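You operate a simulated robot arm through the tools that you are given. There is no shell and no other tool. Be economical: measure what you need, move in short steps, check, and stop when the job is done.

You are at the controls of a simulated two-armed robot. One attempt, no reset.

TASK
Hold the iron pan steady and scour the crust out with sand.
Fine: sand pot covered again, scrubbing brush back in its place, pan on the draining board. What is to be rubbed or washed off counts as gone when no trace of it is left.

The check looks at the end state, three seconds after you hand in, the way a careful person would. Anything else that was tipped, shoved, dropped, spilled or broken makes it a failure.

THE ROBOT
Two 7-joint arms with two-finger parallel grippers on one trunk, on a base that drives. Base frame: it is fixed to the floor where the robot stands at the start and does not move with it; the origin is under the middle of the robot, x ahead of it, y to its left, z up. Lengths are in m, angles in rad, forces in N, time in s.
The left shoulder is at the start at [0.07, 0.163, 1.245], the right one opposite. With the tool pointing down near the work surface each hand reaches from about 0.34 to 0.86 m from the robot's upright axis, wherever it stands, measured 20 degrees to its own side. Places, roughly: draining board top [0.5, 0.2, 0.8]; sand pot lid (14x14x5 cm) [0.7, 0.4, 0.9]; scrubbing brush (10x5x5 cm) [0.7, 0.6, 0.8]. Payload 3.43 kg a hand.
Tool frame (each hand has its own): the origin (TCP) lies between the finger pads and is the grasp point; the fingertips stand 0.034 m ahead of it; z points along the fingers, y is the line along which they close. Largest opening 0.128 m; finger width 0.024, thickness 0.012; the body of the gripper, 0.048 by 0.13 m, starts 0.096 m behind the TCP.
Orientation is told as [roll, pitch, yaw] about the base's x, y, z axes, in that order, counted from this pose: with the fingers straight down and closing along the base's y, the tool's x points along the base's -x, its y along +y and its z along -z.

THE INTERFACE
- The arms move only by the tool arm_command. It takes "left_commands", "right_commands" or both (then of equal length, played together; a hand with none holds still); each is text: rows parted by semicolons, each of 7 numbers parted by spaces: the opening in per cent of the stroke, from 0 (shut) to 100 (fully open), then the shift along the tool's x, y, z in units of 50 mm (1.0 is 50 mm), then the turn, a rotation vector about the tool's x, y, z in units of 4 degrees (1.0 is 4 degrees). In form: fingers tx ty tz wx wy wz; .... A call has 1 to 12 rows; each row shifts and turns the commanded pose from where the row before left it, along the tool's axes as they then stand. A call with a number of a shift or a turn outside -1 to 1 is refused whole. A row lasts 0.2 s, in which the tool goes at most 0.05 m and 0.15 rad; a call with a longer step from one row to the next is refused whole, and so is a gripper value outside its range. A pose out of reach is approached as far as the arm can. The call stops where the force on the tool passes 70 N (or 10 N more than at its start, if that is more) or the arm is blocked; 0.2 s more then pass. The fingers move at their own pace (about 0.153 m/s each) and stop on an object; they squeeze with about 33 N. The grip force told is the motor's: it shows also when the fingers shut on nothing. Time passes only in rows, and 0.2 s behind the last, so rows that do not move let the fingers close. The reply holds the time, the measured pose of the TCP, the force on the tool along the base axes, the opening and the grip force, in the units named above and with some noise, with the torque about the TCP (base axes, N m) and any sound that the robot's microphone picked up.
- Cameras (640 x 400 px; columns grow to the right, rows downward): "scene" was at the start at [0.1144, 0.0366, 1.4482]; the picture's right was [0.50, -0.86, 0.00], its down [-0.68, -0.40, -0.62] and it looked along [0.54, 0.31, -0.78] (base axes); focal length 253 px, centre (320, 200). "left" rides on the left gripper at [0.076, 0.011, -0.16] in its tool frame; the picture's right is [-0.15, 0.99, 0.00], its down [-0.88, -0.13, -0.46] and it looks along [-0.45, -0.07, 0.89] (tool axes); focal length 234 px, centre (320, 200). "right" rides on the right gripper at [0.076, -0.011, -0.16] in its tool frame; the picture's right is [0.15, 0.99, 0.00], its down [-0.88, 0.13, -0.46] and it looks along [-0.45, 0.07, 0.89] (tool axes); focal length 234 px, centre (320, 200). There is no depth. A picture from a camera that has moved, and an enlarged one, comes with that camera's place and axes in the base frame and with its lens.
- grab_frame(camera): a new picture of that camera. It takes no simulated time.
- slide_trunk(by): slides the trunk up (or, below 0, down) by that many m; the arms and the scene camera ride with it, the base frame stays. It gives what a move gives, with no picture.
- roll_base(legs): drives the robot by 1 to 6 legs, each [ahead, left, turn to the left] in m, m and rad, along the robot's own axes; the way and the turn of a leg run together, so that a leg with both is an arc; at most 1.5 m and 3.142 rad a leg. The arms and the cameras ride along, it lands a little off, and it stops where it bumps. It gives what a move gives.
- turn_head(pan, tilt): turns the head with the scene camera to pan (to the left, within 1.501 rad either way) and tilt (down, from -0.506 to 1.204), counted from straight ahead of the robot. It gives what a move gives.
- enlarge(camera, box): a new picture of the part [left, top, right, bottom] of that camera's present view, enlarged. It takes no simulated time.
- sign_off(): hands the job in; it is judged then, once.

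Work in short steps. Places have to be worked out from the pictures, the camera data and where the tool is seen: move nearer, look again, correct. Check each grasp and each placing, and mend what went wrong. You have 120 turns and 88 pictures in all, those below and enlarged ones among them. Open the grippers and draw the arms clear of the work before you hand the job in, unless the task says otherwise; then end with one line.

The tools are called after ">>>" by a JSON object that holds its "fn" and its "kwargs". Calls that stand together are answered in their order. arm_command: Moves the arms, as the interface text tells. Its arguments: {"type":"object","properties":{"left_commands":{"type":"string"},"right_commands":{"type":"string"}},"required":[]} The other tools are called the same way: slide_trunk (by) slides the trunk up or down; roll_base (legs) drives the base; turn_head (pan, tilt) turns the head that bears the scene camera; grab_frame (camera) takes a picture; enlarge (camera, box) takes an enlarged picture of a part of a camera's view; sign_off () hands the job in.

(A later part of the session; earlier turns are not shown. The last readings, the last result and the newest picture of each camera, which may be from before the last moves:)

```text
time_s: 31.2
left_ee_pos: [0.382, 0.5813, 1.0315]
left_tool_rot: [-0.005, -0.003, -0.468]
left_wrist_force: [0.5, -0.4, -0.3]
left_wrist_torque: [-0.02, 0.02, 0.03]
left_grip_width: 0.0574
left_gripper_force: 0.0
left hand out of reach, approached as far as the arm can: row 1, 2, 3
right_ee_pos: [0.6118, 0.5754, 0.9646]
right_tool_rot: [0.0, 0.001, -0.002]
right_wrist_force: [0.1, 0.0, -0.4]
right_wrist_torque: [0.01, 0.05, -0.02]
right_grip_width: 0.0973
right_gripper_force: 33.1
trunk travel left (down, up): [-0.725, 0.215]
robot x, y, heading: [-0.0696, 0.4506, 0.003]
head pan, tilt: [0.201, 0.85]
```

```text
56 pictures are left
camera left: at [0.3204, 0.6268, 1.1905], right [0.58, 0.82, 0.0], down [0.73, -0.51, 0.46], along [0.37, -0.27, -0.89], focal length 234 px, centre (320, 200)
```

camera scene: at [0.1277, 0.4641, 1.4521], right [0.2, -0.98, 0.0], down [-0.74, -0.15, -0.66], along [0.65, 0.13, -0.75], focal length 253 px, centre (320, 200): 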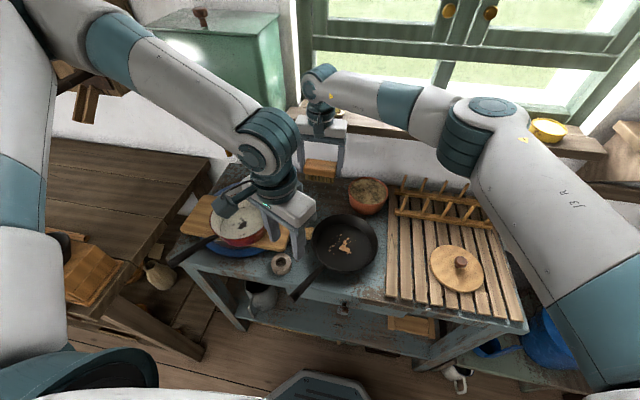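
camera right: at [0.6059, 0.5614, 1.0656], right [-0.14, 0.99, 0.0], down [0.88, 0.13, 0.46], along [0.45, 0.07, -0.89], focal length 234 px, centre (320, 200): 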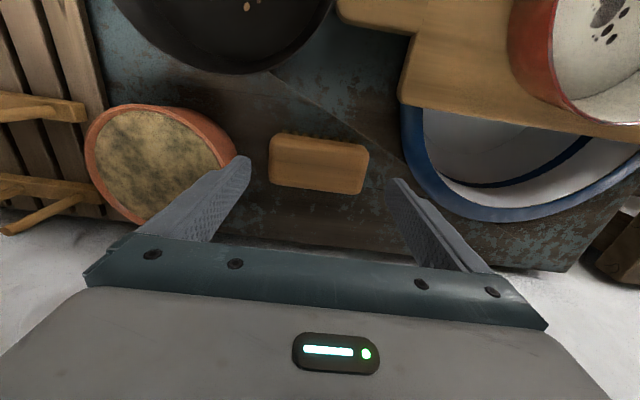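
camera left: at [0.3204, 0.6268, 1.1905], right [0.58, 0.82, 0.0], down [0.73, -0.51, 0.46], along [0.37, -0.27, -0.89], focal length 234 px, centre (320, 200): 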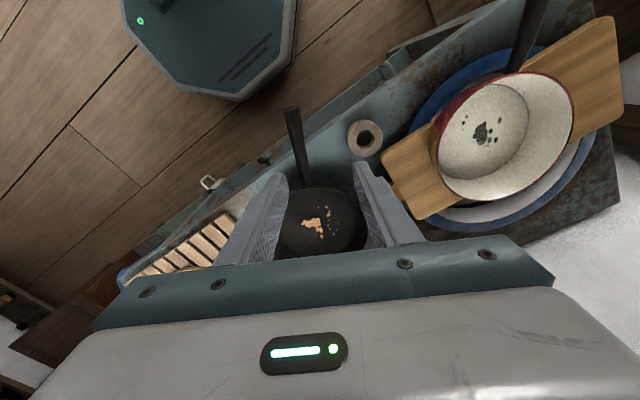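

The left arm reached the handle well from base y≈0.30, and the right reaches pot and pan from there too. With the brush in hand I simply drive back there.

>>> {"fn": "roll_base", "kwargs": {"legs": [[0.062, -0.155, 0]]}}

>>> {"fn": "arm_command", "kwargs": {"left_commands": "45 0 0 0 0 0 0"}}

```text
time_s: 32.7
left_ee_pos: [0.4436, 0.4318, 1.0317]
left_tool_rot: [-0.006, -0.005, -0.468]
left_wrist_force: [-0.1, -0.7, 0.5]
left_wrist_torque: [-0.01, 0.0, 0.0]
left_grip_width: 0.0578
left_gripper_force: 0.0
right_ee_pos: [0.6726, 0.426, 0.9644]
right_tool_rot: [0.0, -0.001, 0.002]
right_wrist_force: [-0.6, 0.1, -2.0]
right_wrist_torque: [-0.02, 0.01, 0.01]
right_grip_width: 0.0971
right_gripper_force: 32.8
trunk travel left (down, up): [-0.725, 0.215]
robot x, y, heading: [-0.0055, 0.2965, 0.004]
head pan, tilt: [0.201, 0.85]
```

```text
time_s: 33.1
left_ee_pos: [0.4424, 0.4314, 1.033]
left_tool_rot: [-0.004, -0.003, -0.468]
left_wrist_force: [1.2, -0.5, 0.1]
left_wrist_torque: [-0.08, 0.0, 0.02]
left_grip_width: 0.0577
left_gripper_force: 0.2
right_ee_pos: [0.672, 0.4267, 0.9649]
right_tool_rot: [-0.004, 0.001, 0.002]
right_wrist_force: [0.1, -0.2, -1.8]
right_wrist_torque: [0.0, -0.02, 0.0]
right_grip_width: 0.0973
right_gripper_force: 33.1
trunk travel left (down, up): [-0.725, 0.215]
robot x, y, heading: [-0.0109, 0.2996, 0.001]
head pan, tilt: [0.201, 0.85]
```

Back at base (−0.01,0.30). I bring the left hand above the handle at (0.381,0.540).

>>> {"fn": "arm_command", "kwargs": {"left_commands": "45 0.69 0.46 0 0 0 0; 45 0.69 0.46 0 0 0 0; 45 0.69 0.46 0 0 0 0; 45 0 0 0 0 0 0"}}

>>> {"fn": "grab_frame", "kwargs": {"camera": "left"}}

```text
time_s: 34.1
left_ee_pos: [0.3825, 0.5389, 1.0311]
left_tool_rot: [-0.005, -0.001, -0.468]
left_wrist_force: [-0.9, 0.3, -1.0]
left_wrist_torque: [0.04, 0.01, 0.0]
left_grip_width: 0.0576
left_gripper_force: 0.2
right_ee_pos: [0.6732, 0.4246, 0.9638]
right_tool_rot: [-0.001, 0.001, 0.0]
right_wrist_force: [0.0, 0.4, -1.5]
right_wrist_torque: [0.01, 0.02, -0.02]
right_grip_width: 0.0973
right_gripper_force: 33.1
trunk travel left (down, up): [-0.725, 0.215]
robot x, y, heading: [-0.0044, 0.2935, 0.005]
head pan, tilt: [0.201, 0.85]
```

```text
55 pictures are left
camera left: at [0.3208, 0.5828, 1.1902], right [0.58, 0.82, 0.0], down [0.73, -0.51, 0.46], along [0.37, -0.27, -0.89], focal length 234 px, centre (320, 200)
```

left: 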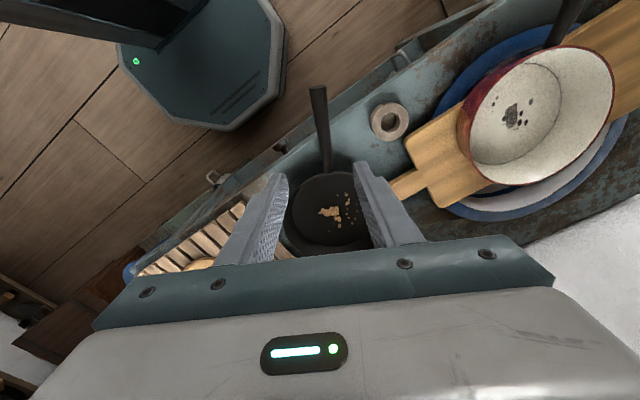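

The handle is still in the same place, at (0.381,0.544). I descend and close on it.

>>> {"fn": "arm_command", "kwargs": {"left_commands": "45 0 0.06 0.8 0 0 0; 45 0 0 0.8 0 0 0; 45 0 0 0.8 0 0 0; 45 0 0 0.5 0 0 0; 45 0 0 0.3 0 0 0; 0 0 0 0 0 0 0; 0 0 0 0 0 0 0; 0 0 0 0 0 0 0"}}

>>> {"fn": "grab_frame", "kwargs": {"camera": "scene"}}

>>> {"fn": "enlarge", "kwargs": {"camera": "scene", "box": [200, 130, 360, 230]}}

```text
time_s: 35.9
left_ee_pos: [0.3835, 0.5423, 0.8717]
left_tool_rot: [-0.004, -0.002, -0.465]
left_wrist_force: [1.4, 1.1, -0.2]
left_wrist_torque: [-0.08, -0.45, 0.4]
left_grip_width: 0.0185
left_gripper_force: 33.1
right_ee_pos: [0.6722, 0.4249, 0.9636]
right_tool_rot: [0.0, 0.0, 0.0]
right_wrist_force: [-0.1, -0.5, -2.2]
right_wrist_torque: [-0.01, 0.0, -0.04]
right_grip_width: 0.0974
right_gripper_force: 33.6
trunk travel left (down, up): [-0.725, 0.215]
robot x, y, heading: [-0.006, 0.2984, 0.001]
head pan, tilt: [0.201, 0.85]
```

```text
54 pictures are left
camera scene: at [0.1206, 0.3125, 1.4521], right [0.2, -0.98, 0.0], down [-0.74, -0.15, -0.66], along [0.65, 0.13, -0.75], focal length 253 px, centre (320, 200)
```

scene: 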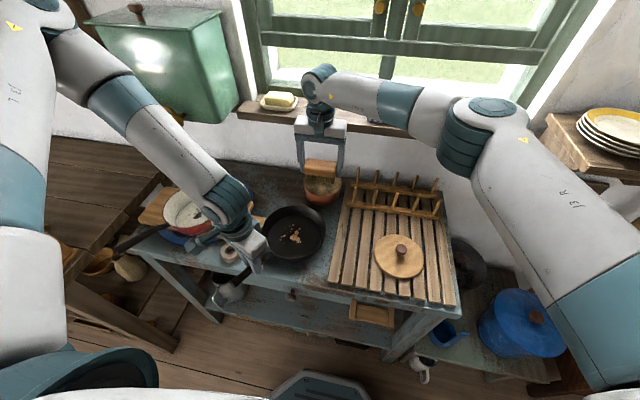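

```text
4.00 times, centred on (280, 180) of scene
camera zoom: at [0.1206, 0.3125, 1.4521], right [0.2, -0.98, 0.0], down [-0.74, -0.15, -0.66], along [0.65, 0.13, -0.75], focal length 1012 px, centre (480, 280)
```

zoom: 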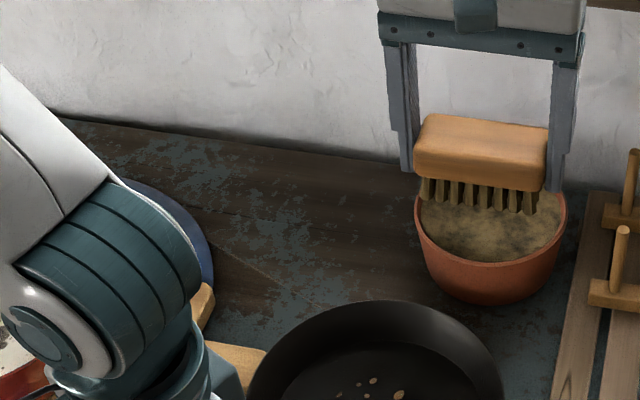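

The pan handle is held. I centre the brush over the pot (0.702,0.422) and lower it close to the sand, then look.

>>> {"fn": "arm_command", "kwargs": {"right_commands": "0 -0.6 -0.06 0 0 0 0; 0 0 0 0.4 0 0 0; 0 0 0 0.4 0 0 0; 0 0 0 0 0 0 0"}}

>>> {"fn": "enlarge", "kwargs": {"camera": "scene", "box": [240, 130, 400, 230]}}

>>> {"fn": "grab_frame", "kwargs": {"camera": "right"}}

```text
time_s: 36.9
left_ee_pos: [0.3817, 0.5418, 0.8732]
left_tool_rot: [-0.005, -0.002, -0.465]
left_wrist_force: [-0.1, 2.1, 0.1]
left_wrist_torque: [-0.03, -0.05, 0.31]
left_grip_width: 0.0185
left_gripper_force: 33.4
right_ee_pos: [0.7014, 0.4218, 0.9248]
right_tool_rot: [-0.001, -0.001, 0.0]
right_wrist_force: [-0.2, 0.5, -1.3]
right_wrist_torque: [-0.01, 0.0, 0.01]
right_grip_width: 0.0973
right_gripper_force: 32.9
trunk travel left (down, up): [-0.725, 0.215]
robot x, y, heading: [-0.008, 0.2996, -0.003]
head pan, tilt: [0.201, 0.85]
```

```text
4.00 times, centred on (320, 180) of scene
camera zoom: at [0.1205, 0.3125, 1.4521], right [0.2, -0.98, 0.0], down [-0.74, -0.15, -0.66], along [0.65, 0.13, -0.75], focal length 1012 px, centre (320, 280)
```

zoom: 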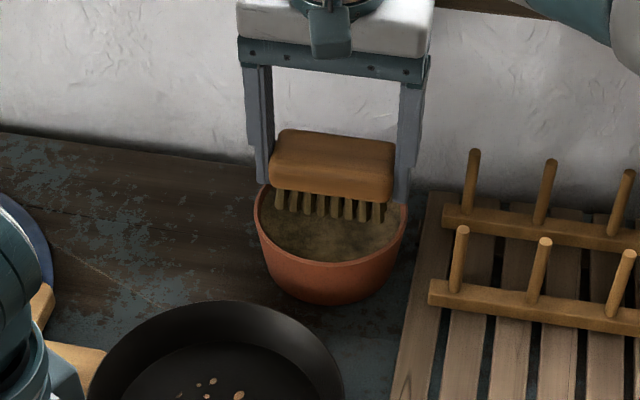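

```text
51 pictures are left
camera right: at [0.626, 0.4116, 1.0861], right [-0.15, 0.99, 0.0], down [0.88, 0.13, 0.46], along [0.45, 0.07, -0.89], focal length 234 px, centre (320, 200)
```

right: 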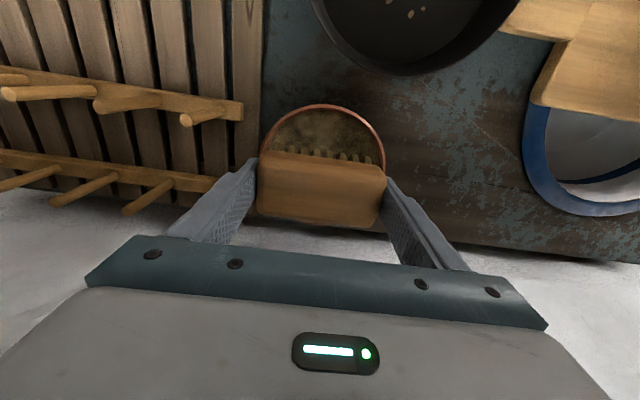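

Centred over the pot, with fingertips just over the rim's circle, so I must not dip below TCP ≈ 0.902. I lower in small steps watching force.

>>> {"fn": "arm_command", "kwargs": {"right_commands": "0 0 0 0.15 0 0 0; 0 0 0 0.15 0 0 0; 0 0 0 0 0 0 0"}}

>>> {"fn": "enlarge", "kwargs": {"camera": "scene", "box": [270, 150, 370, 212]}}

```text
time_s: 37.7
left_ee_pos: [0.3812, 0.5417, 0.8729]
left_tool_rot: [-0.006, -0.002, -0.466]
left_wrist_force: [-1.6, 1.7, 0.7]
left_wrist_torque: [0.13, 0.04, 0.27]
left_grip_width: 0.0188
left_gripper_force: 32.9
right_ee_pos: [0.702, 0.4222, 0.9087]
right_tool_rot: [0.0, 0.001, -0.001]
right_wrist_force: [-0.8, -0.2, -1.5]
right_wrist_torque: [0.02, -0.01, 0.01]
right_grip_width: 0.0974
right_gripper_force: 33.4
trunk travel left (down, up): [-0.725, 0.215]
robot x, y, heading: [-0.0044, 0.297, -0.0]
head pan, tilt: [0.201, 0.85]
```

```text
6.40 times, centred on (320, 181) of scene
camera zoom: at [0.1205, 0.3126, 1.4521], right [0.2, -0.98, 0.0], down [-0.74, -0.15, -0.66], along [0.65, 0.13, -0.75], focal length 1618 px, centre (320, 322)
```

zoom: 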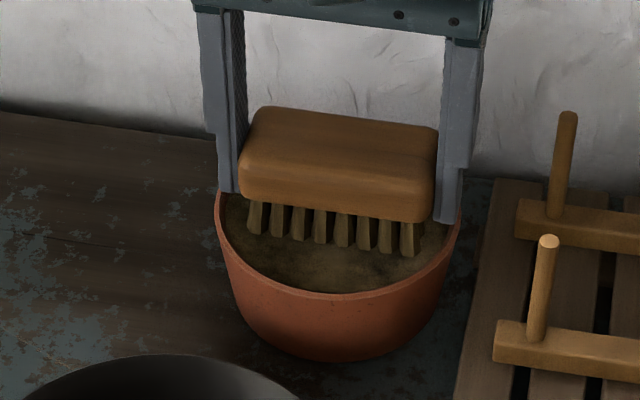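

Bristles at about 0.854, not in contact yet. I go down 5 mm more, then a few mm more if free; the rim is at ≈0.863 and fingertips then at ≈0.869.

>>> {"fn": "arm_command", "kwargs": {"right_commands": "0 0 0 0.1 0 0 0; 0 0 0 0 0 0 0"}}

>>> {"fn": "arm_command", "kwargs": {"right_commands": "0 0 0 0.06 0 0 0; 0 0 0 0 0 0 0"}}

>>> {"fn": "enlarge", "kwargs": {"camera": "scene", "box": [270, 150, 370, 212]}}

```text
time_s: 38.3
left_ee_pos: [0.3832, 0.5417, 0.8723]
left_tool_rot: [-0.006, -0.003, -0.467]
left_wrist_force: [0.7, 0.1, -0.3]
left_wrist_torque: [0.28, 0.49, 0.15]
left_grip_width: 0.0185
left_gripper_force: 33.5
right_ee_pos: [0.7018, 0.4227, 0.9038]
right_tool_rot: [0.001, -0.001, -0.001]
right_wrist_force: [-0.4, 0.6, 1.6]
right_wrist_torque: [-0.07, 0.1, 0.0]
right_grip_width: 0.0972
right_gripper_force: 33.4
trunk travel left (down, up): [-0.725, 0.215]
robot x, y, heading: [-0.0027, 0.2978, 0.002]
head pan, tilt: [0.201, 0.85]
```

```text
time_s: 38.9
left_ee_pos: [0.3814, 0.5413, 0.8738]
left_tool_rot: [-0.004, -0.002, -0.467]
left_wrist_force: [0.7, 0.4, 0.4]
left_wrist_torque: [0.39, 0.79, 0.04]
left_grip_width: 0.0187
left_gripper_force: 32.7
right_ee_pos: [0.7029, 0.4207, 0.9037]
right_tool_rot: [0.0, -0.003, -0.002]
right_wrist_force: [2.5, 1.0, 17.5]
right_wrist_torque: [-0.31, 0.33, 0.01]
right_grip_width: 0.0975
right_gripper_force: 32.4
trunk travel left (down, up): [-0.725, 0.215]
robot x, y, heading: [-0.0075, 0.2976, 0.001]
head pan, tilt: [0.201, 0.85]
```

```text
6.40 times, centred on (320, 181) of scene
camera zoom: at [0.1188, 0.3121, 1.4525], right [0.2, -0.98, 0.0], down [-0.74, -0.15, -0.66], along [0.65, 0.13, -0.75], focal length 1618 px, centre (320, 322)
```

zoom: 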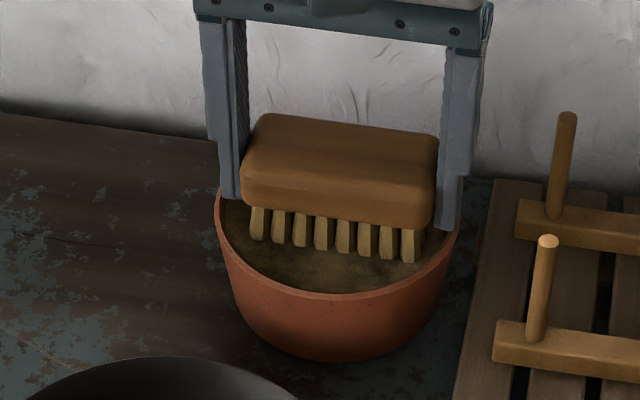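

Contact at 17 N, and the bristles now look sand-coloured. I lift and carry the brush over the pan centre (≈(0.525,0.477)).

>>> {"fn": "arm_command", "kwargs": {"right_commands": "0 0 0 -0.3 0 0 0; 0 0 0 -0.5 0 0 0; 0 0 0 -0.4 0 0 0; 0 0.72 0.22 0 0 0 0; 0 0.72 0.22 0 0 0 0; 0 0.72 0.22 0 0 0 0; 0 0.72 0.22 0 0 0 0; 0 0.65 0.22 0 0 0 0; 0 0 0 0 0 0 0"}}

>>> {"fn": "enlarge", "kwargs": {"camera": "scene", "box": [220, 150, 380, 250]}}

>>> {"fn": "grab_frame", "kwargs": {"camera": "right"}}

```text
time_s: 40.9
left_ee_pos: [0.3815, 0.5418, 0.8728]
left_tool_rot: [-0.006, -0.003, -0.466]
left_wrist_force: [0.0, 1.0, 0.1]
left_wrist_torque: [-0.18, -0.31, 0.05]
left_grip_width: 0.0184
left_gripper_force: 32.5
right_ee_pos: [0.5243, 0.4762, 0.9605]
right_tool_rot: [-0.001, 0.001, -0.002]
right_wrist_force: [-0.4, -0.3, -1.1]
right_wrist_torque: [-0.01, 0.01, 0.01]
right_grip_width: 0.0974
right_gripper_force: 32.8
trunk travel left (down, up): [-0.725, 0.215]
robot x, y, heading: [-0.0073, 0.2958, -0.001]
head pan, tilt: [0.201, 0.85]
```

```text
4.00 times, centred on (300, 200) of scene
camera zoom: at [0.1202, 0.3123, 1.4522], right [0.2, -0.98, 0.0], down [-0.74, -0.15, -0.66], along [0.65, 0.13, -0.75], focal length 1012 px, centre (400, 200)
```

zoom: 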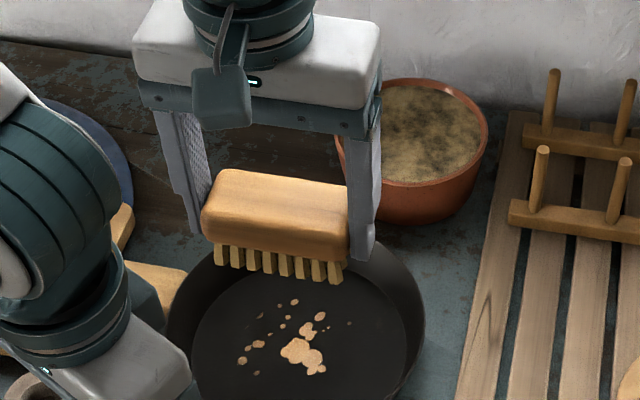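

```text
47 pictures are left
camera right: at [0.4486, 0.4658, 1.1205], right [-0.15, 0.99, 0.0], down [0.88, 0.13, 0.46], along [0.45, 0.07, -0.89], focal length 234 px, centre (320, 200)
```

right: 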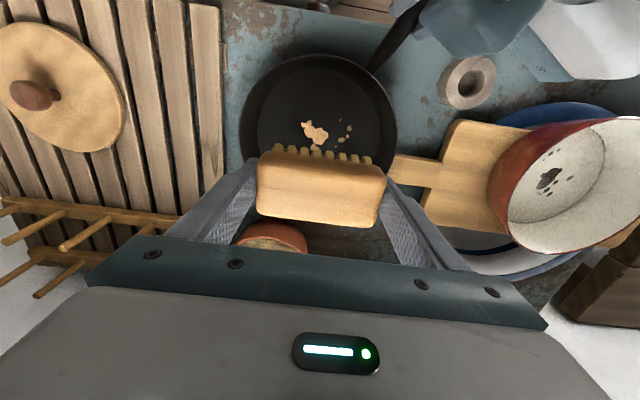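

Everything lines up; I judge the pan floor centre at about (0.516,0.474). I shift slightly and lower into the pan until contact is felt.

>>> {"fn": "arm_command", "kwargs": {"right_commands": "0 0.12 -0.03 0.5 0 0 0; 0 0 0 0.6 0 0 0; 0 0 0 0.6 0 0 0; 0 0 0 0.1 0 0 0; 0 0 0 0 0 0 0"}}

>>> {"fn": "arm_command", "kwargs": {"right_commands": "0 0 0 0.1 0 0 0; 0 0 0 0 0 0 0"}}

>>> {"fn": "enlarge", "kwargs": {"camera": "scene", "box": [220, 150, 380, 250]}}

```text
time_s: 42.1
left_ee_pos: [0.3822, 0.542, 0.8719]
left_tool_rot: [-0.006, -0.002, -0.466]
left_wrist_force: [-1.1, 1.3, -0.7]
left_wrist_torque: [0.07, 0.05, -0.02]
left_grip_width: 0.0185
left_gripper_force: 33.1
right_ee_pos: [0.5187, 0.4766, 0.8718]
right_tool_rot: [-0.002, 0.0, -0.002]
right_wrist_force: [-0.5, -0.4, -1.7]
right_wrist_torque: [0.01, 0.01, 0.0]
right_grip_width: 0.0972
right_gripper_force: 33.0
trunk travel left (down, up): [-0.725, 0.215]
robot x, y, heading: [-0.007, 0.2967, 0.002]
head pan, tilt: [0.201, 0.85]
```

```text
time_s: 42.7
left_ee_pos: [0.3821, 0.5412, 0.8726]
left_tool_rot: [-0.005, -0.002, -0.47]
left_wrist_force: [-1.4, 0.4, -0.5]
left_wrist_torque: [0.07, 0.18, 0.0]
left_grip_width: 0.0184
left_gripper_force: 33.4
right_ee_pos: [0.5189, 0.4764, 0.8662]
right_tool_rot: [-0.001, 0.002, 0.0]
right_wrist_force: [-0.9, 0.6, -1.3]
right_wrist_torque: [-0.03, 0.0, -0.01]
right_grip_width: 0.0975
right_gripper_force: 32.8
trunk travel left (down, up): [-0.725, 0.215]
robot x, y, heading: [-0.0053, 0.2969, 0.002]
head pan, tilt: [0.201, 0.85]
```

```text
4.00 times, centred on (300, 200) of scene
camera zoom: at [0.1204, 0.3125, 1.4522], right [0.2, -0.98, 0.0], down [-0.74, -0.15, -0.66], along [0.65, 0.13, -0.75], focal length 1012 px, centre (400, 200)
```

zoom: 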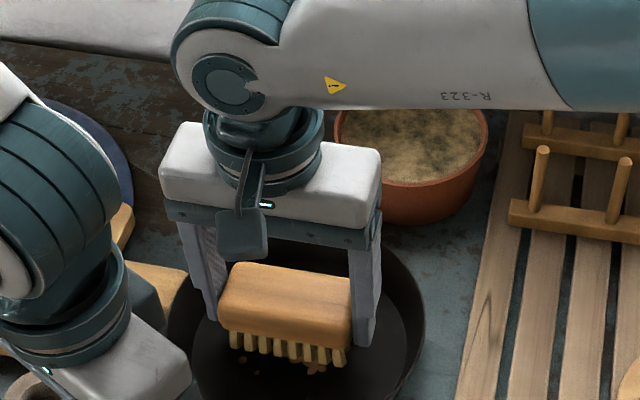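

Bristles are about a centimetre above the floor. I lower on in small steps until a light contact.

>>> {"fn": "arm_command", "kwargs": {"right_commands": "0 0 0 0.1 0 0 0; 0 0 0 0 0 0 0"}}

>>> {"fn": "arm_command", "kwargs": {"right_commands": "0 0 0 0.08 0 0 0; 0 0 0 0 0 0 0"}}

```text
time_s: 43.3
left_ee_pos: [0.3813, 0.5424, 0.8719]
left_tool_rot: [-0.005, 0.0, -0.467]
left_wrist_force: [-0.5, 1.1, 0.2]
left_wrist_torque: [0.1, 0.17, 0.01]
left_grip_width: 0.0183
left_gripper_force: 33.2
right_ee_pos: [0.5196, 0.4758, 0.861]
right_tool_rot: [-0.002, 0.0, -0.002]
right_wrist_force: [-0.2, 0.1, -1.0]
right_wrist_torque: [0.0, -0.03, 0.0]
right_grip_width: 0.0972
right_gripper_force: 33.0
trunk travel left (down, up): [-0.725, 0.215]
robot x, y, heading: [-0.0061, 0.2953, -0.001]
head pan, tilt: [0.201, 0.85]
```

```text
time_s: 43.9
left_ee_pos: [0.3817, 0.542, 0.8728]
left_tool_rot: [-0.004, -0.001, -0.467]
left_wrist_force: [-1.4, -0.5, -0.6]
left_wrist_torque: [0.08, 0.13, 0.01]
left_grip_width: 0.0187
left_gripper_force: 32.7
right_ee_pos: [0.5202, 0.4758, 0.8562]
right_tool_rot: [0.0, 0.001, 0.001]
right_wrist_force: [-0.9, -0.5, -1.0]
right_wrist_torque: [-0.01, 0.01, 0.02]
right_grip_width: 0.0971
right_gripper_force: 32.8
trunk travel left (down, up): [-0.725, 0.215]
robot x, y, heading: [-0.0077, 0.2996, 0.003]
head pan, tilt: [0.201, 0.85]
```

Still no contact at 0.856; a few more millimetres.

>>> {"fn": "arm_command", "kwargs": {"right_commands": "0 0 0 0.06 0 0 0; 0 0 0 0 0 0 0"}}

>>> {"fn": "arm_command", "kwargs": {"right_commands": "0 0 0 0.06 0 0 0; 0 0 0 0 0 0 0"}}

```text
time_s: 44.5
left_ee_pos: [0.383, 0.5416, 0.8739]
left_tool_rot: [-0.006, -0.002, -0.469]
left_wrist_force: [0.0, -0.4, -0.1]
left_wrist_torque: [0.03, 0.06, 0.02]
left_grip_width: 0.0186
left_gripper_force: 32.7
right_ee_pos: [0.5186, 0.4737, 0.8543]
right_tool_rot: [0.0, 0.002, 0.0]
right_wrist_force: [-0.1, 0.9, -1.5]
right_wrist_torque: [0.03, 0.02, 0.01]
right_grip_width: 0.0974
right_gripper_force: 33.4
trunk travel left (down, up): [-0.725, 0.215]
robot x, y, heading: [-0.004, 0.2998, 0.0]
head pan, tilt: [0.201, 0.85]
```

```text
time_s: 45.1
left_ee_pos: [0.3816, 0.5414, 0.8723]
left_tool_rot: [-0.006, -0.001, -0.468]
left_wrist_force: [-0.5, 0.5, 0.1]
left_wrist_torque: [-0.02, 0.01, -0.01]
left_grip_width: 0.0188
left_gripper_force: 32.6
right_ee_pos: [0.5199, 0.476, 0.8505]
right_tool_rot: [0.002, 0.0, 0.0]
right_wrist_force: [0.0, 0.7, -0.5]
right_wrist_torque: [0.0, 0.01, -0.05]
right_grip_width: 0.0972
right_gripper_force: 32.8
trunk travel left (down, up): [-0.725, 0.215]
robot x, y, heading: [-0.0104, 0.2966, -0.005]
head pan, tilt: [0.201, 0.85]
```

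Not yet; three more small steps, watching both force and picture.

>>> {"fn": "arm_command", "kwargs": {"right_commands": "0 0 0 0.06 0 0 0; 0 0 0 0 0 0 0"}}

>>> {"fn": "enlarge", "kwargs": {"camera": "scene", "box": [250, 180, 330, 230]}}

```text
time_s: 45.7
left_ee_pos: [0.3823, 0.5424, 0.8742]
left_tool_rot: [-0.002, -0.002, -0.466]
left_wrist_force: [7.8, 0.6, -11.5]
left_wrist_torque: [0.36, 0.42, 0.1]
left_grip_width: 0.0186
left_gripper_force: 32.8
right_ee_pos: [0.5201, 0.4764, 0.8497]
right_tool_rot: [0.002, -0.002, 0.002]
right_wrist_force: [-6.9, -5.9, 31.1]
right_wrist_torque: [-0.3, 0.56, 0.18]
right_grip_width: 0.0974
right_gripper_force: 32.5
trunk travel left (down, up): [-0.725, 0.215]
robot x, y, heading: [-0.0053, 0.3004, 0.001]
head pan, tilt: [0.201, 0.85]
```

```text
8.00 times, centred on (290, 205) of scene
camera zoom: at [0.1188, 0.3114, 1.4526], right [0.2, -0.98, 0.0], down [-0.74, -0.15, -0.66], along [0.65, 0.13, -0.75], focal length 2023 px, centre (560, 160)
```

zoom: 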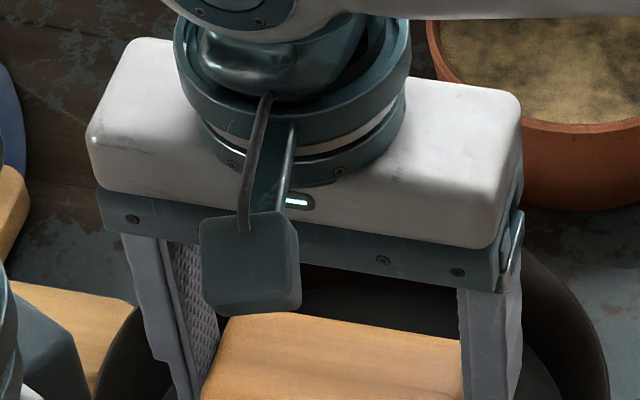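

Contact with the floor at TCP ≈ 0.849. I ease off about 1.5 mm and scrub with strokes along y, stepping in x.

>>> {"fn": "arm_command", "kwargs": {"right_commands": "0 0 0 -0.03 0 0 0; 0 0 0.2 0 0 0 0; 0 0 -0.4 0 0 0 0; 0 0 0.4 0 0 0 0; 0 0 -0.4 0 0 0 0; 0 0.15 0.4 0 0 0 0; 0 0 -0.4 0 0 0 0; 0 0.1 0.4 0 0 0 0; 0 0 -0.4 0 0 0 0; 0 0 0.2 0 0 0 0"}}

>>> {"fn": "arm_command", "kwargs": {"right_commands": "0 -0.25 0 0 0 0 0; 0 -0.2 0.2 0 0 0 0; 0 0 -0.4 0 0 0 0; 0 0 0.4 0 0 0 0; 0 -0.2 -0.4 0 0 0 0; 0 0 0.4 0 0 0 0; 0 0 -0.4 0 0 0 0; 0 0 0.2 0 0 0 0; 0 0.3 0 0 0 0 0; 0 0.3 0 0 0 0 0; 0 -0.2 0 0 0 0 0"}}

>>> {"fn": "grab_frame", "kwargs": {"camera": "scene"}}

```text
time_s: 47.9
left_ee_pos: [0.3823, 0.5417, 0.8728]
left_tool_rot: [-0.003, -0.004, -0.467]
left_wrist_force: [-1.1, -3.2, 2.3]
left_wrist_torque: [0.13, 0.35, -0.19]
left_grip_width: 0.0187
left_gripper_force: 32.6
right_ee_pos: [0.5066, 0.4768, 0.851]
right_tool_rot: [-0.001, 0.001, 0.0]
right_wrist_force: [0.5, 0.7, 1.1]
right_wrist_torque: [-0.17, -0.05, -0.03]
right_grip_width: 0.0976
right_gripper_force: 33.2
trunk travel left (down, up): [-0.725, 0.215]
robot x, y, heading: [-0.0059, 0.2978, -0.001]
head pan, tilt: [0.201, 0.85]
```

```text
time_s: 50.3
left_ee_pos: [0.3816, 0.5408, 0.8738]
left_tool_rot: [-0.003, -0.004, -0.466]
left_wrist_force: [5.6, -2.4, -5.8]
left_wrist_torque: [0.24, 0.38, -0.15]
left_grip_width: 0.0186
left_gripper_force: 32.9
right_ee_pos: [0.5142, 0.4766, 0.8517]
right_tool_rot: [0.004, 0.003, 0.002]
right_wrist_force: [-10.2, -1.2, 24.3]
right_wrist_torque: [-0.38, 0.0, -0.14]
right_grip_width: 0.0973
right_gripper_force: 32.8
trunk travel left (down, up): [-0.725, 0.215]
robot x, y, heading: [-0.0027, 0.2957, 0.005]
head pan, tilt: [0.201, 0.85]
```

```text
44 pictures are left
camera scene: at [0.1181, 0.3117, 1.4524], right [0.2, -0.98, 0.0], down [-0.74, -0.15, -0.66], along [0.65, 0.13, -0.75], focal length 253 px, centre (320, 200)
```

scene: 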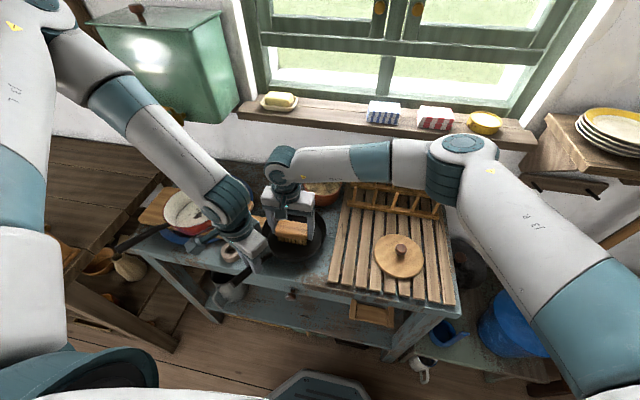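

Strokes done with about 10–25 N of pressing. I lift the brush to look at the pan.

>>> {"fn": "arm_command", "kwargs": {"right_commands": "0 0 0 -0.5 0 0 0; 0 0 0 -0.8 0 0 0; 0 0 0 -0.9 0 0 0; 0 -0.5 0 0 0 0 0"}}

>>> {"fn": "enlarge", "kwargs": {"camera": "scene", "box": [220, 170, 380, 270]}}

```text
time_s: 51.3
left_ee_pos: [0.3815, 0.5427, 0.8732]
left_tool_rot: [-0.007, -0.002, -0.467]
left_wrist_force: [-2.6, 0.3, 2.3]
left_wrist_torque: [0.08, 0.45, -0.13]
left_grip_width: 0.0186
left_gripper_force: 32.6
right_ee_pos: [0.5465, 0.4756, 0.9591]
right_tool_rot: [-0.001, 0.0, 0.0]
right_wrist_force: [-0.2, 0.1, -1.3]
right_wrist_torque: [-0.06, 0.0, 0.0]
right_grip_width: 0.0975
right_gripper_force: 32.7
trunk travel left (down, up): [-0.725, 0.215]
robot x, y, heading: [-0.0027, 0.2957, -0.005]
head pan, tilt: [0.201, 0.85]
```

```text
4.00 times, centred on (300, 220) of scene
camera zoom: at [0.1202, 0.3124, 1.4523], right [0.2, -0.98, 0.0], down [-0.74, -0.15, -0.66], along [0.65, 0.13, -0.75], focal length 1012 px, centre (400, 120)
```

zoom: 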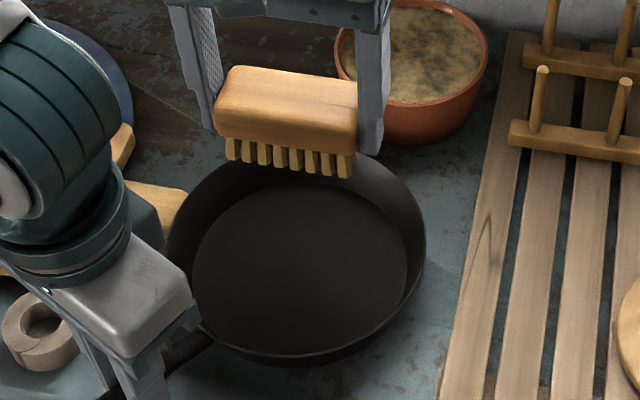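

The floor looks clean. I enlarge harder to check for small traces (previously also some dark-brown specks).

>>> {"fn": "enlarge", "kwargs": {"camera": "scene", "box": [258, 210, 332, 256]}}

>>> {"fn": "grab_frame", "kwargs": {"camera": "right"}}

```text
8.65 times, centred on (295, 233) of scene
camera zoom: at [0.1202, 0.3124, 1.4523], right [0.2, -0.98, 0.0], down [-0.74, -0.15, -0.66], along [0.65, 0.13, -0.75], focal length 2187 px, centre (536, -85)
```

zoom: 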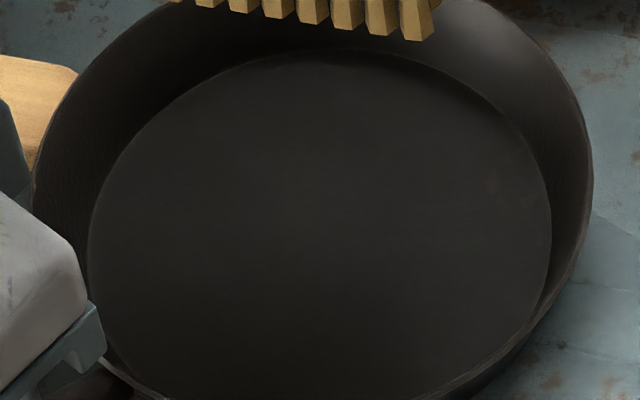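

```text
41 pictures are left
camera right: at [0.4707, 0.4649, 1.1207], right [-0.15, 0.99, 0.0], down [0.88, 0.13, 0.46], along [0.45, 0.07, -0.89], focal length 234 px, centre (320, 200)
```

right: 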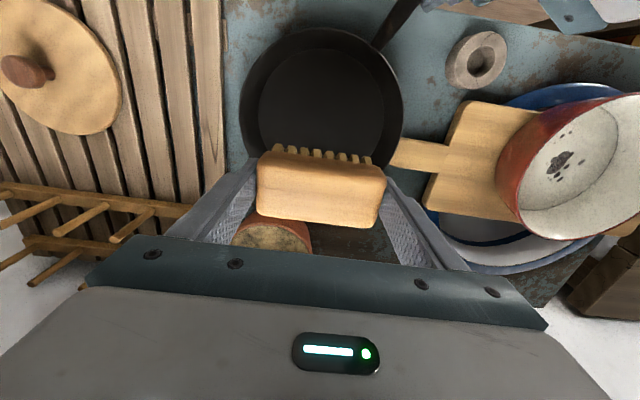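

There is a faint brownish spot at the right of the floor; I enlarge just that.

>>> {"fn": "enlarge", "kwargs": {"camera": "scene", "box": [298, 221, 330, 241]}}

```text
16.00 times, centred on (314, 231) of scene
camera zoom: at [0.1202, 0.3124, 1.4523], right [0.2, -0.98, 0.0], down [-0.74, -0.15, -0.66], along [0.65, 0.13, -0.75], focal length 4046 px, centre (416, -296)
```

zoom: 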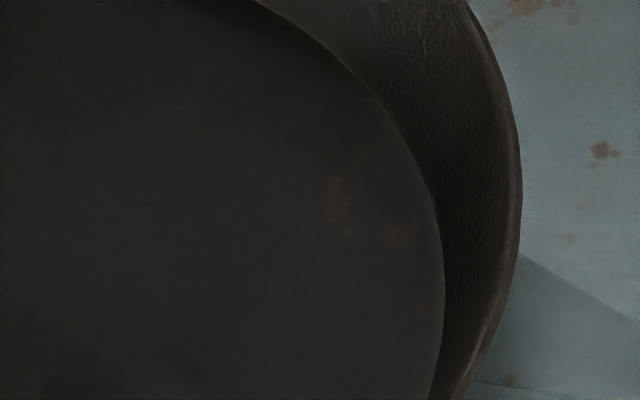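

That is only faint rust colouring of the iron away from where the crust was; the crust is gone. Now I take the brush up and ahead to (0.68,0.42), release the handle and raise the left hand, ready to drive left.

>>> {"fn": "arm_command", "kwargs": {"right_commands": "0 0 0 -0.4 0 0 0; 0 0 0 -0.4 0 0 0; 0 -0.65 -0.27 0 0 0 0; 0 -0.65 -0.27 0 0 0 0; 0 -0.65 -0.27 0 0 0 0; 0 -0.68 -0.27 0 0 0 0", "left_commands": "45 0 0 0 0 0 0; 45 0 0 0 0 0 0; 45 0 0 -0.5 0 0 0; 45 0 0 -0.7 0 0 0; 45 0 0 -0.9 0 0 0; 45 0 0 -0.7 0 0 0"}}

>>> {"fn": "roll_base", "kwargs": {"legs": [[0, 0.155, 0]]}}

>>> {"fn": "grab_frame", "kwargs": {"camera": "scene"}}

```text
time_s: 52.7
left_ee_pos: [0.3808, 0.5394, 1.0113]
left_tool_rot: [-0.006, -0.003, -0.469]
left_wrist_force: [0.3, -0.4, 0.3]
left_wrist_torque: [0.01, -0.03, 0.02]
left_grip_width: 0.0579
left_gripper_force: 0.0
right_ee_pos: [0.6789, 0.422, 0.9985]
right_tool_rot: [0.001, -0.002, 0.002]
right_wrist_force: [1.1, -0.1, -1.6]
right_wrist_torque: [0.03, 0.01, 0.02]
right_grip_width: 0.0975
right_gripper_force: 32.8
trunk travel left (down, up): [-0.725, 0.215]
robot x, y, heading: [-0.0072, 0.301, 0.001]
head pan, tilt: [0.201, 0.85]
```

```text
time_s: 54.1
left_ee_pos: [0.3805, 0.6941, 1.01]
left_tool_rot: [-0.005, -0.002, -0.463]
left_wrist_force: [0.0, -0.2, -0.9]
left_wrist_torque: [0.04, 0.01, 0.0]
left_grip_width: 0.0574
left_gripper_force: 0.1
right_ee_pos: [0.6763, 0.5786, 0.9994]
right_tool_rot: [0.001, -0.002, 0.001]
right_wrist_force: [0.3, -0.1, -1.1]
right_wrist_torque: [0.02, -0.02, 0.01]
right_grip_width: 0.0972
right_gripper_force: 33.1
trunk travel left (down, up): [-0.725, 0.215]
robot x, y, heading: [-0.0062, 0.4528, 0.004]
head pan, tilt: [0.201, 0.85]
```

```text
39 pictures are left
camera scene: at [0.1198, 0.4662, 1.4522], right [0.2, -0.98, 0.0], down [-0.74, -0.15, -0.66], along [0.65, 0.13, -0.75], focal length 253 px, centre (320, 200)
```

scene: 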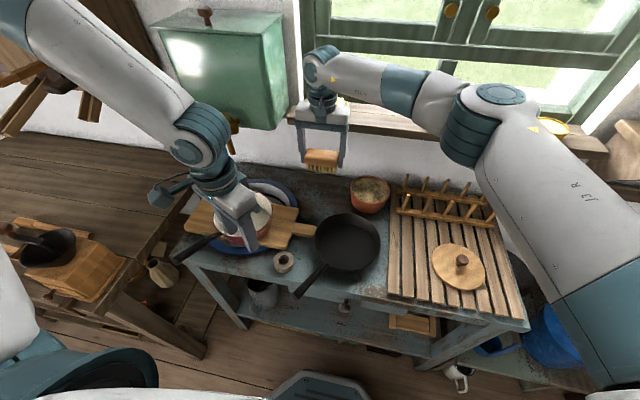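

I bring the brush over its place (0.681,0.571) and lower to just above the surface.

>>> {"fn": "arm_command", "kwargs": {"right_commands": "0 -0.1 -0.15 0.4 0 0 0; 0 0 0 0.8 0 0 0; 0 0 0 0.8 0 0 0; 0 0 0 0.6 0 0 0; 0 0 0 0.12 0 0 0; 0 0 0 0 0 0 0"}}

>>> {"fn": "arm_command", "kwargs": {"right_commands": "0 0 0 0.1 0 0 0; 0 0 0 0 0 0 0"}}

>>> {"fn": "enlarge", "kwargs": {"camera": "scene", "box": [240, 130, 400, 230]}}

```text
time_s: 55.5
left_ee_pos: [0.3818, 0.6949, 1.01]
left_tool_rot: [-0.005, -0.001, -0.464]
left_wrist_force: [-0.3, -0.6, -0.4]
left_wrist_torque: [0.02, -0.01, 0.02]
left_grip_width: 0.0577
left_gripper_force: 0.0
right_ee_pos: [0.6837, 0.5717, 0.8622]
right_tool_rot: [0.0, 0.0, 0.001]
right_wrist_force: [-0.5, -1.3, -2.5]
right_wrist_torque: [-0.03, -0.01, -0.01]
right_grip_width: 0.0975
right_gripper_force: 32.9
trunk travel left (down, up): [-0.725, 0.215]
robot x, y, heading: [-0.004, 0.4557, 0.006]
head pan, tilt: [0.201, 0.85]
```

```text
time_s: 56.1
left_ee_pos: [0.3799, 0.6958, 1.0097]
left_tool_rot: [-0.005, -0.002, -0.465]
left_wrist_force: [0.5, 0.2, -0.1]
left_wrist_torque: [0.0, -0.04, 0.0]
left_grip_width: 0.0576
left_gripper_force: 0.1
right_ee_pos: [0.6846, 0.5707, 0.8578]
right_tool_rot: [-0.001, 0.0, 0.003]
right_wrist_force: [-1.1, -0.5, -1.7]
right_wrist_torque: [0.01, -0.02, -0.01]
right_grip_width: 0.0977
right_gripper_force: 32.7
trunk travel left (down, up): [-0.725, 0.215]
robot x, y, heading: [-0.0083, 0.4505, 0.003]
head pan, tilt: [0.201, 0.85]
```

```text
4.00 times, centred on (320, 180) of scene
camera zoom: at [0.1198, 0.4678, 1.4522], right [0.2, -0.98, 0.0], down [-0.74, -0.15, -0.66], along [0.65, 0.13, -0.75], focal length 1012 px, centre (320, 280)
```

zoom: 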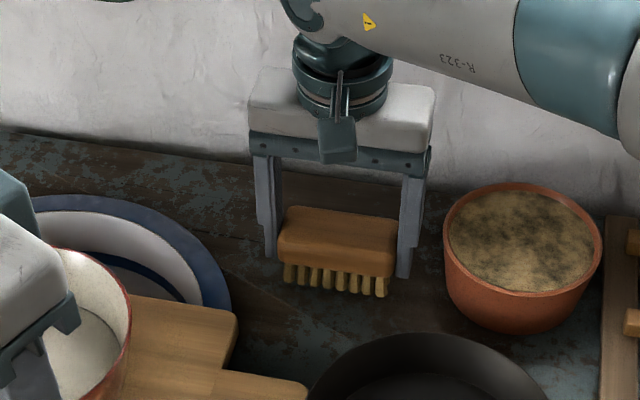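

Nearly there; I take out 3 mm in x and lower until it touches.

>>> {"fn": "arm_command", "kwargs": {"right_commands": "0 0.06 0.02 0.1 0 0 0; 0 0 0 0.06 0 0 0; 0 0 0 0 0 0 0"}}

>>> {"fn": "arm_command", "kwargs": {"right_commands": "0 0 0 0.05 0 0 0; 0 0 0 0 0 0 0"}}

```text
time_s: 56.9
left_ee_pos: [0.3807, 0.6968, 1.0098]
left_tool_rot: [-0.005, -0.002, -0.463]
left_wrist_force: [0.6, 0.3, 1.1]
left_wrist_torque: [0.02, -0.03, -0.03]
left_grip_width: 0.0577
left_gripper_force: 0.1
right_ee_pos: [0.6809, 0.571, 0.8494]
right_tool_rot: [-0.001, 0.0, 0.002]
right_wrist_force: [0.7, -1.1, -1.8]
right_wrist_torque: [0.03, 0.0, -0.02]
right_grip_width: 0.0971
right_gripper_force: 33.4
trunk travel left (down, up): [-0.725, 0.215]
robot x, y, heading: [-0.0054, 0.4516, 0.005]
head pan, tilt: [0.201, 0.85]
```

```text
time_s: 57.5
left_ee_pos: [0.3807, 0.6945, 1.009]
left_tool_rot: [-0.005, -0.002, -0.465]
left_wrist_force: [-0.8, 0.2, 0.3]
left_wrist_torque: [0.0, -0.01, -0.04]
left_grip_width: 0.0579
left_gripper_force: 0.1
right_ee_pos: [0.6801, 0.571, 0.8467]
right_tool_rot: [0.0, 0.0, 0.002]
right_wrist_force: [1.2, 0.0, -2.1]
right_wrist_torque: [0.01, 0.0, 0.02]
right_grip_width: 0.0973
right_gripper_force: 33.2
trunk travel left (down, up): [-0.725, 0.215]
robot x, y, heading: [-0.0075, 0.4551, 0.002]
head pan, tilt: [0.201, 0.85]
```

Still weight only; I lower another few millimetres.

>>> {"fn": "arm_command", "kwargs": {"right_commands": "0 0 0 0.05 0 0 0; 0 0 0 0 0 0 0"}}

>>> {"fn": "arm_command", "kwargs": {"right_commands": "0 0 0 0.04 0 0 0; 0 0 0 0 0 0 0"}}

```text
time_s: 58.1
left_ee_pos: [0.3803, 0.6958, 1.0101]
left_tool_rot: [-0.005, -0.002, -0.465]
left_wrist_force: [-0.2, 0.1, -0.8]
left_wrist_torque: [-0.02, 0.02, -0.05]
left_grip_width: 0.0575
left_gripper_force: 0.1
right_ee_pos: [0.6798, 0.5723, 0.8451]
right_tool_rot: [-0.001, 0.0, 0.003]
right_wrist_force: [0.4, 0.3, 3.8]
right_wrist_torque: [-0.02, -0.17, -0.02]
right_grip_width: 0.0974
right_gripper_force: 32.8
trunk travel left (down, up): [-0.725, 0.215]
robot x, y, heading: [-0.0085, 0.4519, 0.001]
head pan, tilt: [0.201, 0.85]
```

```text
time_s: 58.7
left_ee_pos: [0.379, 0.6949, 1.0113]
left_tool_rot: [-0.003, -0.003, -0.465]
left_wrist_force: [0.8, 0.1, -0.2]
left_wrist_torque: [0.0, -0.01, 0.0]
left_grip_width: 0.0576
left_gripper_force: 0.1
right_ee_pos: [0.6805, 0.5722, 0.8452]
right_tool_rot: [0.003, -0.002, 0.003]
right_wrist_force: [5.6, 1.7, 21.4]
right_wrist_torque: [-0.32, 0.03, 0.07]
right_grip_width: 0.0975
right_gripper_force: 33.4
trunk travel left (down, up): [-0.725, 0.215]
robot x, y, heading: [-0.0063, 0.456, 0.004]
head pan, tilt: [0.201, 0.85]
```

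The brush stands on the table in its place. I open and rise straight up, then look.

>>> {"fn": "arm_command", "kwargs": {"right_commands": "93 0 0 0 0 0 0; 93 0 0 0 0 0 0; 93 0 0 -0.6 0 0 0; 93 0 0 -0.9 0 0 0; 93 0 0 -0.9 0 0 0; 93 0 0 -0.6 0 0 0"}}

>>> {"fn": "enlarge", "kwargs": {"camera": "scene", "box": [240, 130, 400, 230]}}

```text
time_s: 60.1
left_ee_pos: [0.3811, 0.6946, 1.0095]
left_tool_rot: [-0.004, -0.003, -0.466]
left_wrist_force: [1.2, 0.2, 0.3]
left_wrist_torque: [0.01, -0.01, 0.02]
left_grip_width: 0.0575
left_gripper_force: 0.0
right_ee_pos: [0.6766, 0.571, 0.9924]
right_tool_rot: [0.0, 0.0, 0.003]
right_wrist_force: [-1.1, 0.2, 0.8]
right_wrist_torque: [-0.01, -0.04, -0.02]
right_grip_width: 0.119
right_gripper_force: 0.0
trunk travel left (down, up): [-0.725, 0.215]
robot x, y, heading: [-0.0107, 0.4508, -0.001]
head pan, tilt: [0.201, 0.85]
```

```text
4.00 times, centred on (320, 180) of scene
camera zoom: at [0.1192, 0.468, 1.4522], right [0.2, -0.98, 0.0], down [-0.74, -0.15, -0.66], along [0.65, 0.13, -0.75], focal length 1012 px, centre (320, 280)
```

zoom: 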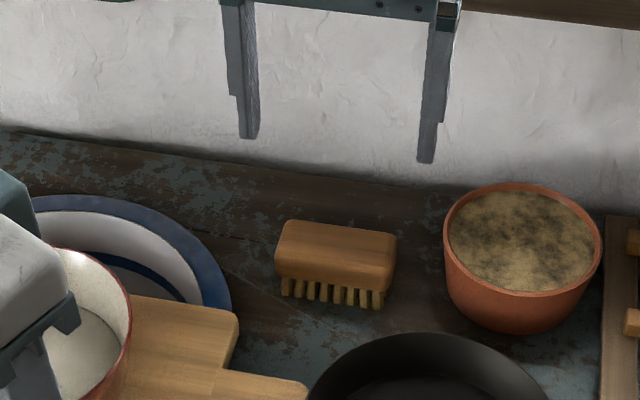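

The brush is back standing in its place. I drive back right to base y≈0.295, then go for the lid.

>>> {"fn": "roll_base", "kwargs": {"legs": [[0.005, -0.157, 0]]}}

>>> {"fn": "arm_command", "kwargs": {"right_commands": "60 0 -0.9 0 0 0 0; 45 0 -0.9 0 0 0 0; 45 0.3 -0.9 0 0 0 0; 45 0.7 -0.7 0 0 0 0; 45 0.7 -0.7 0 0 0 0; 45 0.7 -0.6 0 0 0 0; 45 0.7 -0.2 0 0 0 0; 45 0.4 0 0 0 0 0; 45 0 0 0 0 0 0"}}

>>> {"fn": "grab_frame", "kwargs": {"camera": "right"}}

>>> {"fn": "grab_frame", "kwargs": {"camera": "scene"}}

```text
time_s: 61.5
left_ee_pos: [0.3862, 0.5378, 1.0102]
left_tool_rot: [-0.005, -0.001, -0.463]
left_wrist_force: [1.0, 0.2, -0.2]
left_wrist_torque: [-0.02, 0.01, -0.01]
left_grip_width: 0.0577
left_gripper_force: 0.0
right_ee_pos: [0.6813, 0.414, 0.9918]
right_tool_rot: [0.0, -0.002, 0.004]
right_wrist_force: [0.1, -0.3, 0.5]
right_wrist_torque: [-0.03, 0.02, 0.01]
right_grip_width: 0.119
right_gripper_force: 0.0
trunk travel left (down, up): [-0.725, 0.215]
robot x, y, heading: [-0.0026, 0.296, 0.004]
head pan, tilt: [0.201, 0.85]
```

```text
time_s: 63.5
left_ee_pos: [0.3859, 0.5367, 1.0087]
left_tool_rot: [-0.006, -0.003, -0.463]
left_wrist_force: [-0.3, -0.1, 1.0]
left_wrist_torque: [0.0, -0.03, 0.01]
left_grip_width: 0.0576
left_gripper_force: 0.2
right_ee_pos: [0.5088, 0.1685, 0.9897]
right_tool_rot: [0.001, 0.0, 0.004]
right_wrist_force: [0.1, -0.1, -0.5]
right_wrist_torque: [-0.02, 0.03, -0.02]
right_grip_width: 0.0573
right_gripper_force: 0.0
trunk travel left (down, up): [-0.725, 0.215]
robot x, y, heading: [0.0024, 0.2936, 0.006]
head pan, tilt: [0.201, 0.85]
```

```text
36 pictures are left
camera right: at [0.4328, 0.1584, 1.1505], right [-0.15, 0.99, 0.0], down [0.88, 0.13, 0.46], along [0.45, 0.07, -0.89], focal length 234 px, centre (320, 200)
```

right: 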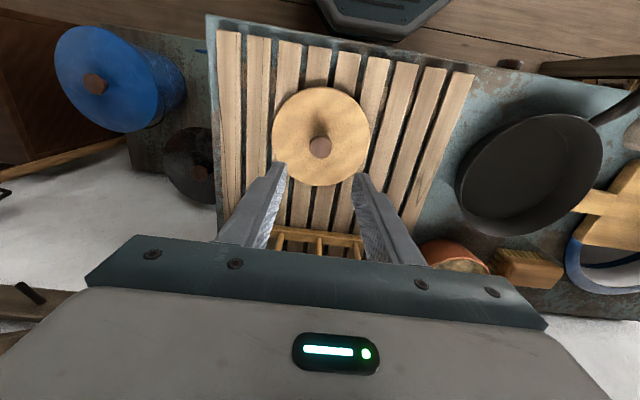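

```text
35 pictures are left
camera scene: at [0.1254, 0.3088, 1.4522], right [0.2, -0.98, 0.0], down [-0.74, -0.15, -0.66], along [0.65, 0.13, -0.75], focal length 253 px, centre (320, 200)
```

scene: 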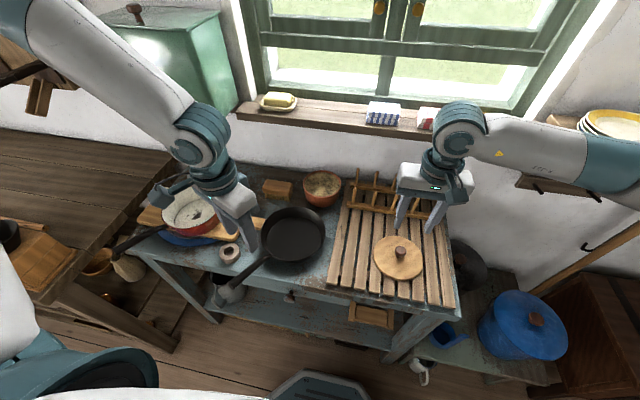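

Both views put the knob at (0.505,0.169). I lower onto it and close.

>>> {"fn": "arm_command", "kwargs": {"right_commands": "45 0.07 0.01 0.6 0 0 0; 45 0 0 0.8 0 0 0; 45 0 0 0.6 0 0 0; 45 0 0 0.28 0 0 0; 0 0 0 0 0 0 0; 0 0 0 0 0 0 0; 0 0 0 0 0 0 0"}}

>>> {"fn": "enlarge", "kwargs": {"camera": "scene", "box": [320, 180, 480, 280]}}

```text
time_s: 65.1
left_ee_pos: [0.3859, 0.5371, 1.0087]
left_tool_rot: [-0.004, -0.003, -0.462]
left_wrist_force: [0.3, 0.0, 0.0]
left_wrist_torque: [0.01, 0.0, 0.0]
left_grip_width: 0.0577
left_gripper_force: 0.1
right_ee_pos: [0.5062, 0.1688, 0.8764]
right_tool_rot: [0.0, 0.0, 0.003]
right_wrist_force: [0.4, -0.2, 0.5]
right_wrist_torque: [0.01, -0.03, 0.03]
right_grip_width: 0.0287
right_gripper_force: 32.7
trunk travel left (down, up): [-0.725, 0.215]
robot x, y, heading: [-0.0028, 0.2952, 0.003]
head pan, tilt: [0.201, 0.85]
```

```text
4.00 times, centred on (400, 230) of scene
camera zoom: at [0.1253, 0.3088, 1.4522], right [0.2, -0.98, 0.0], down [-0.74, -0.15, -0.66], along [0.65, 0.13, -0.75], focal length 1012 px, centre (0, 80)
```

zoom: 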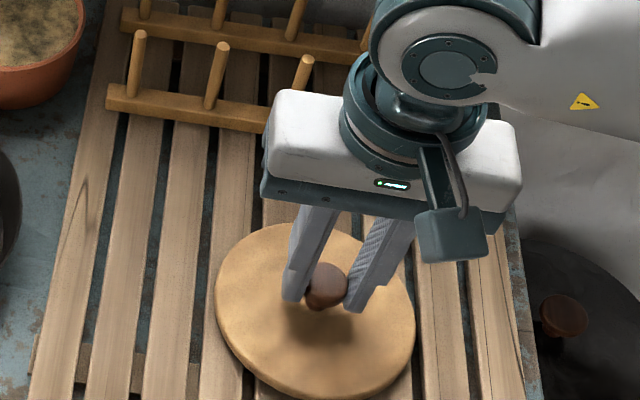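

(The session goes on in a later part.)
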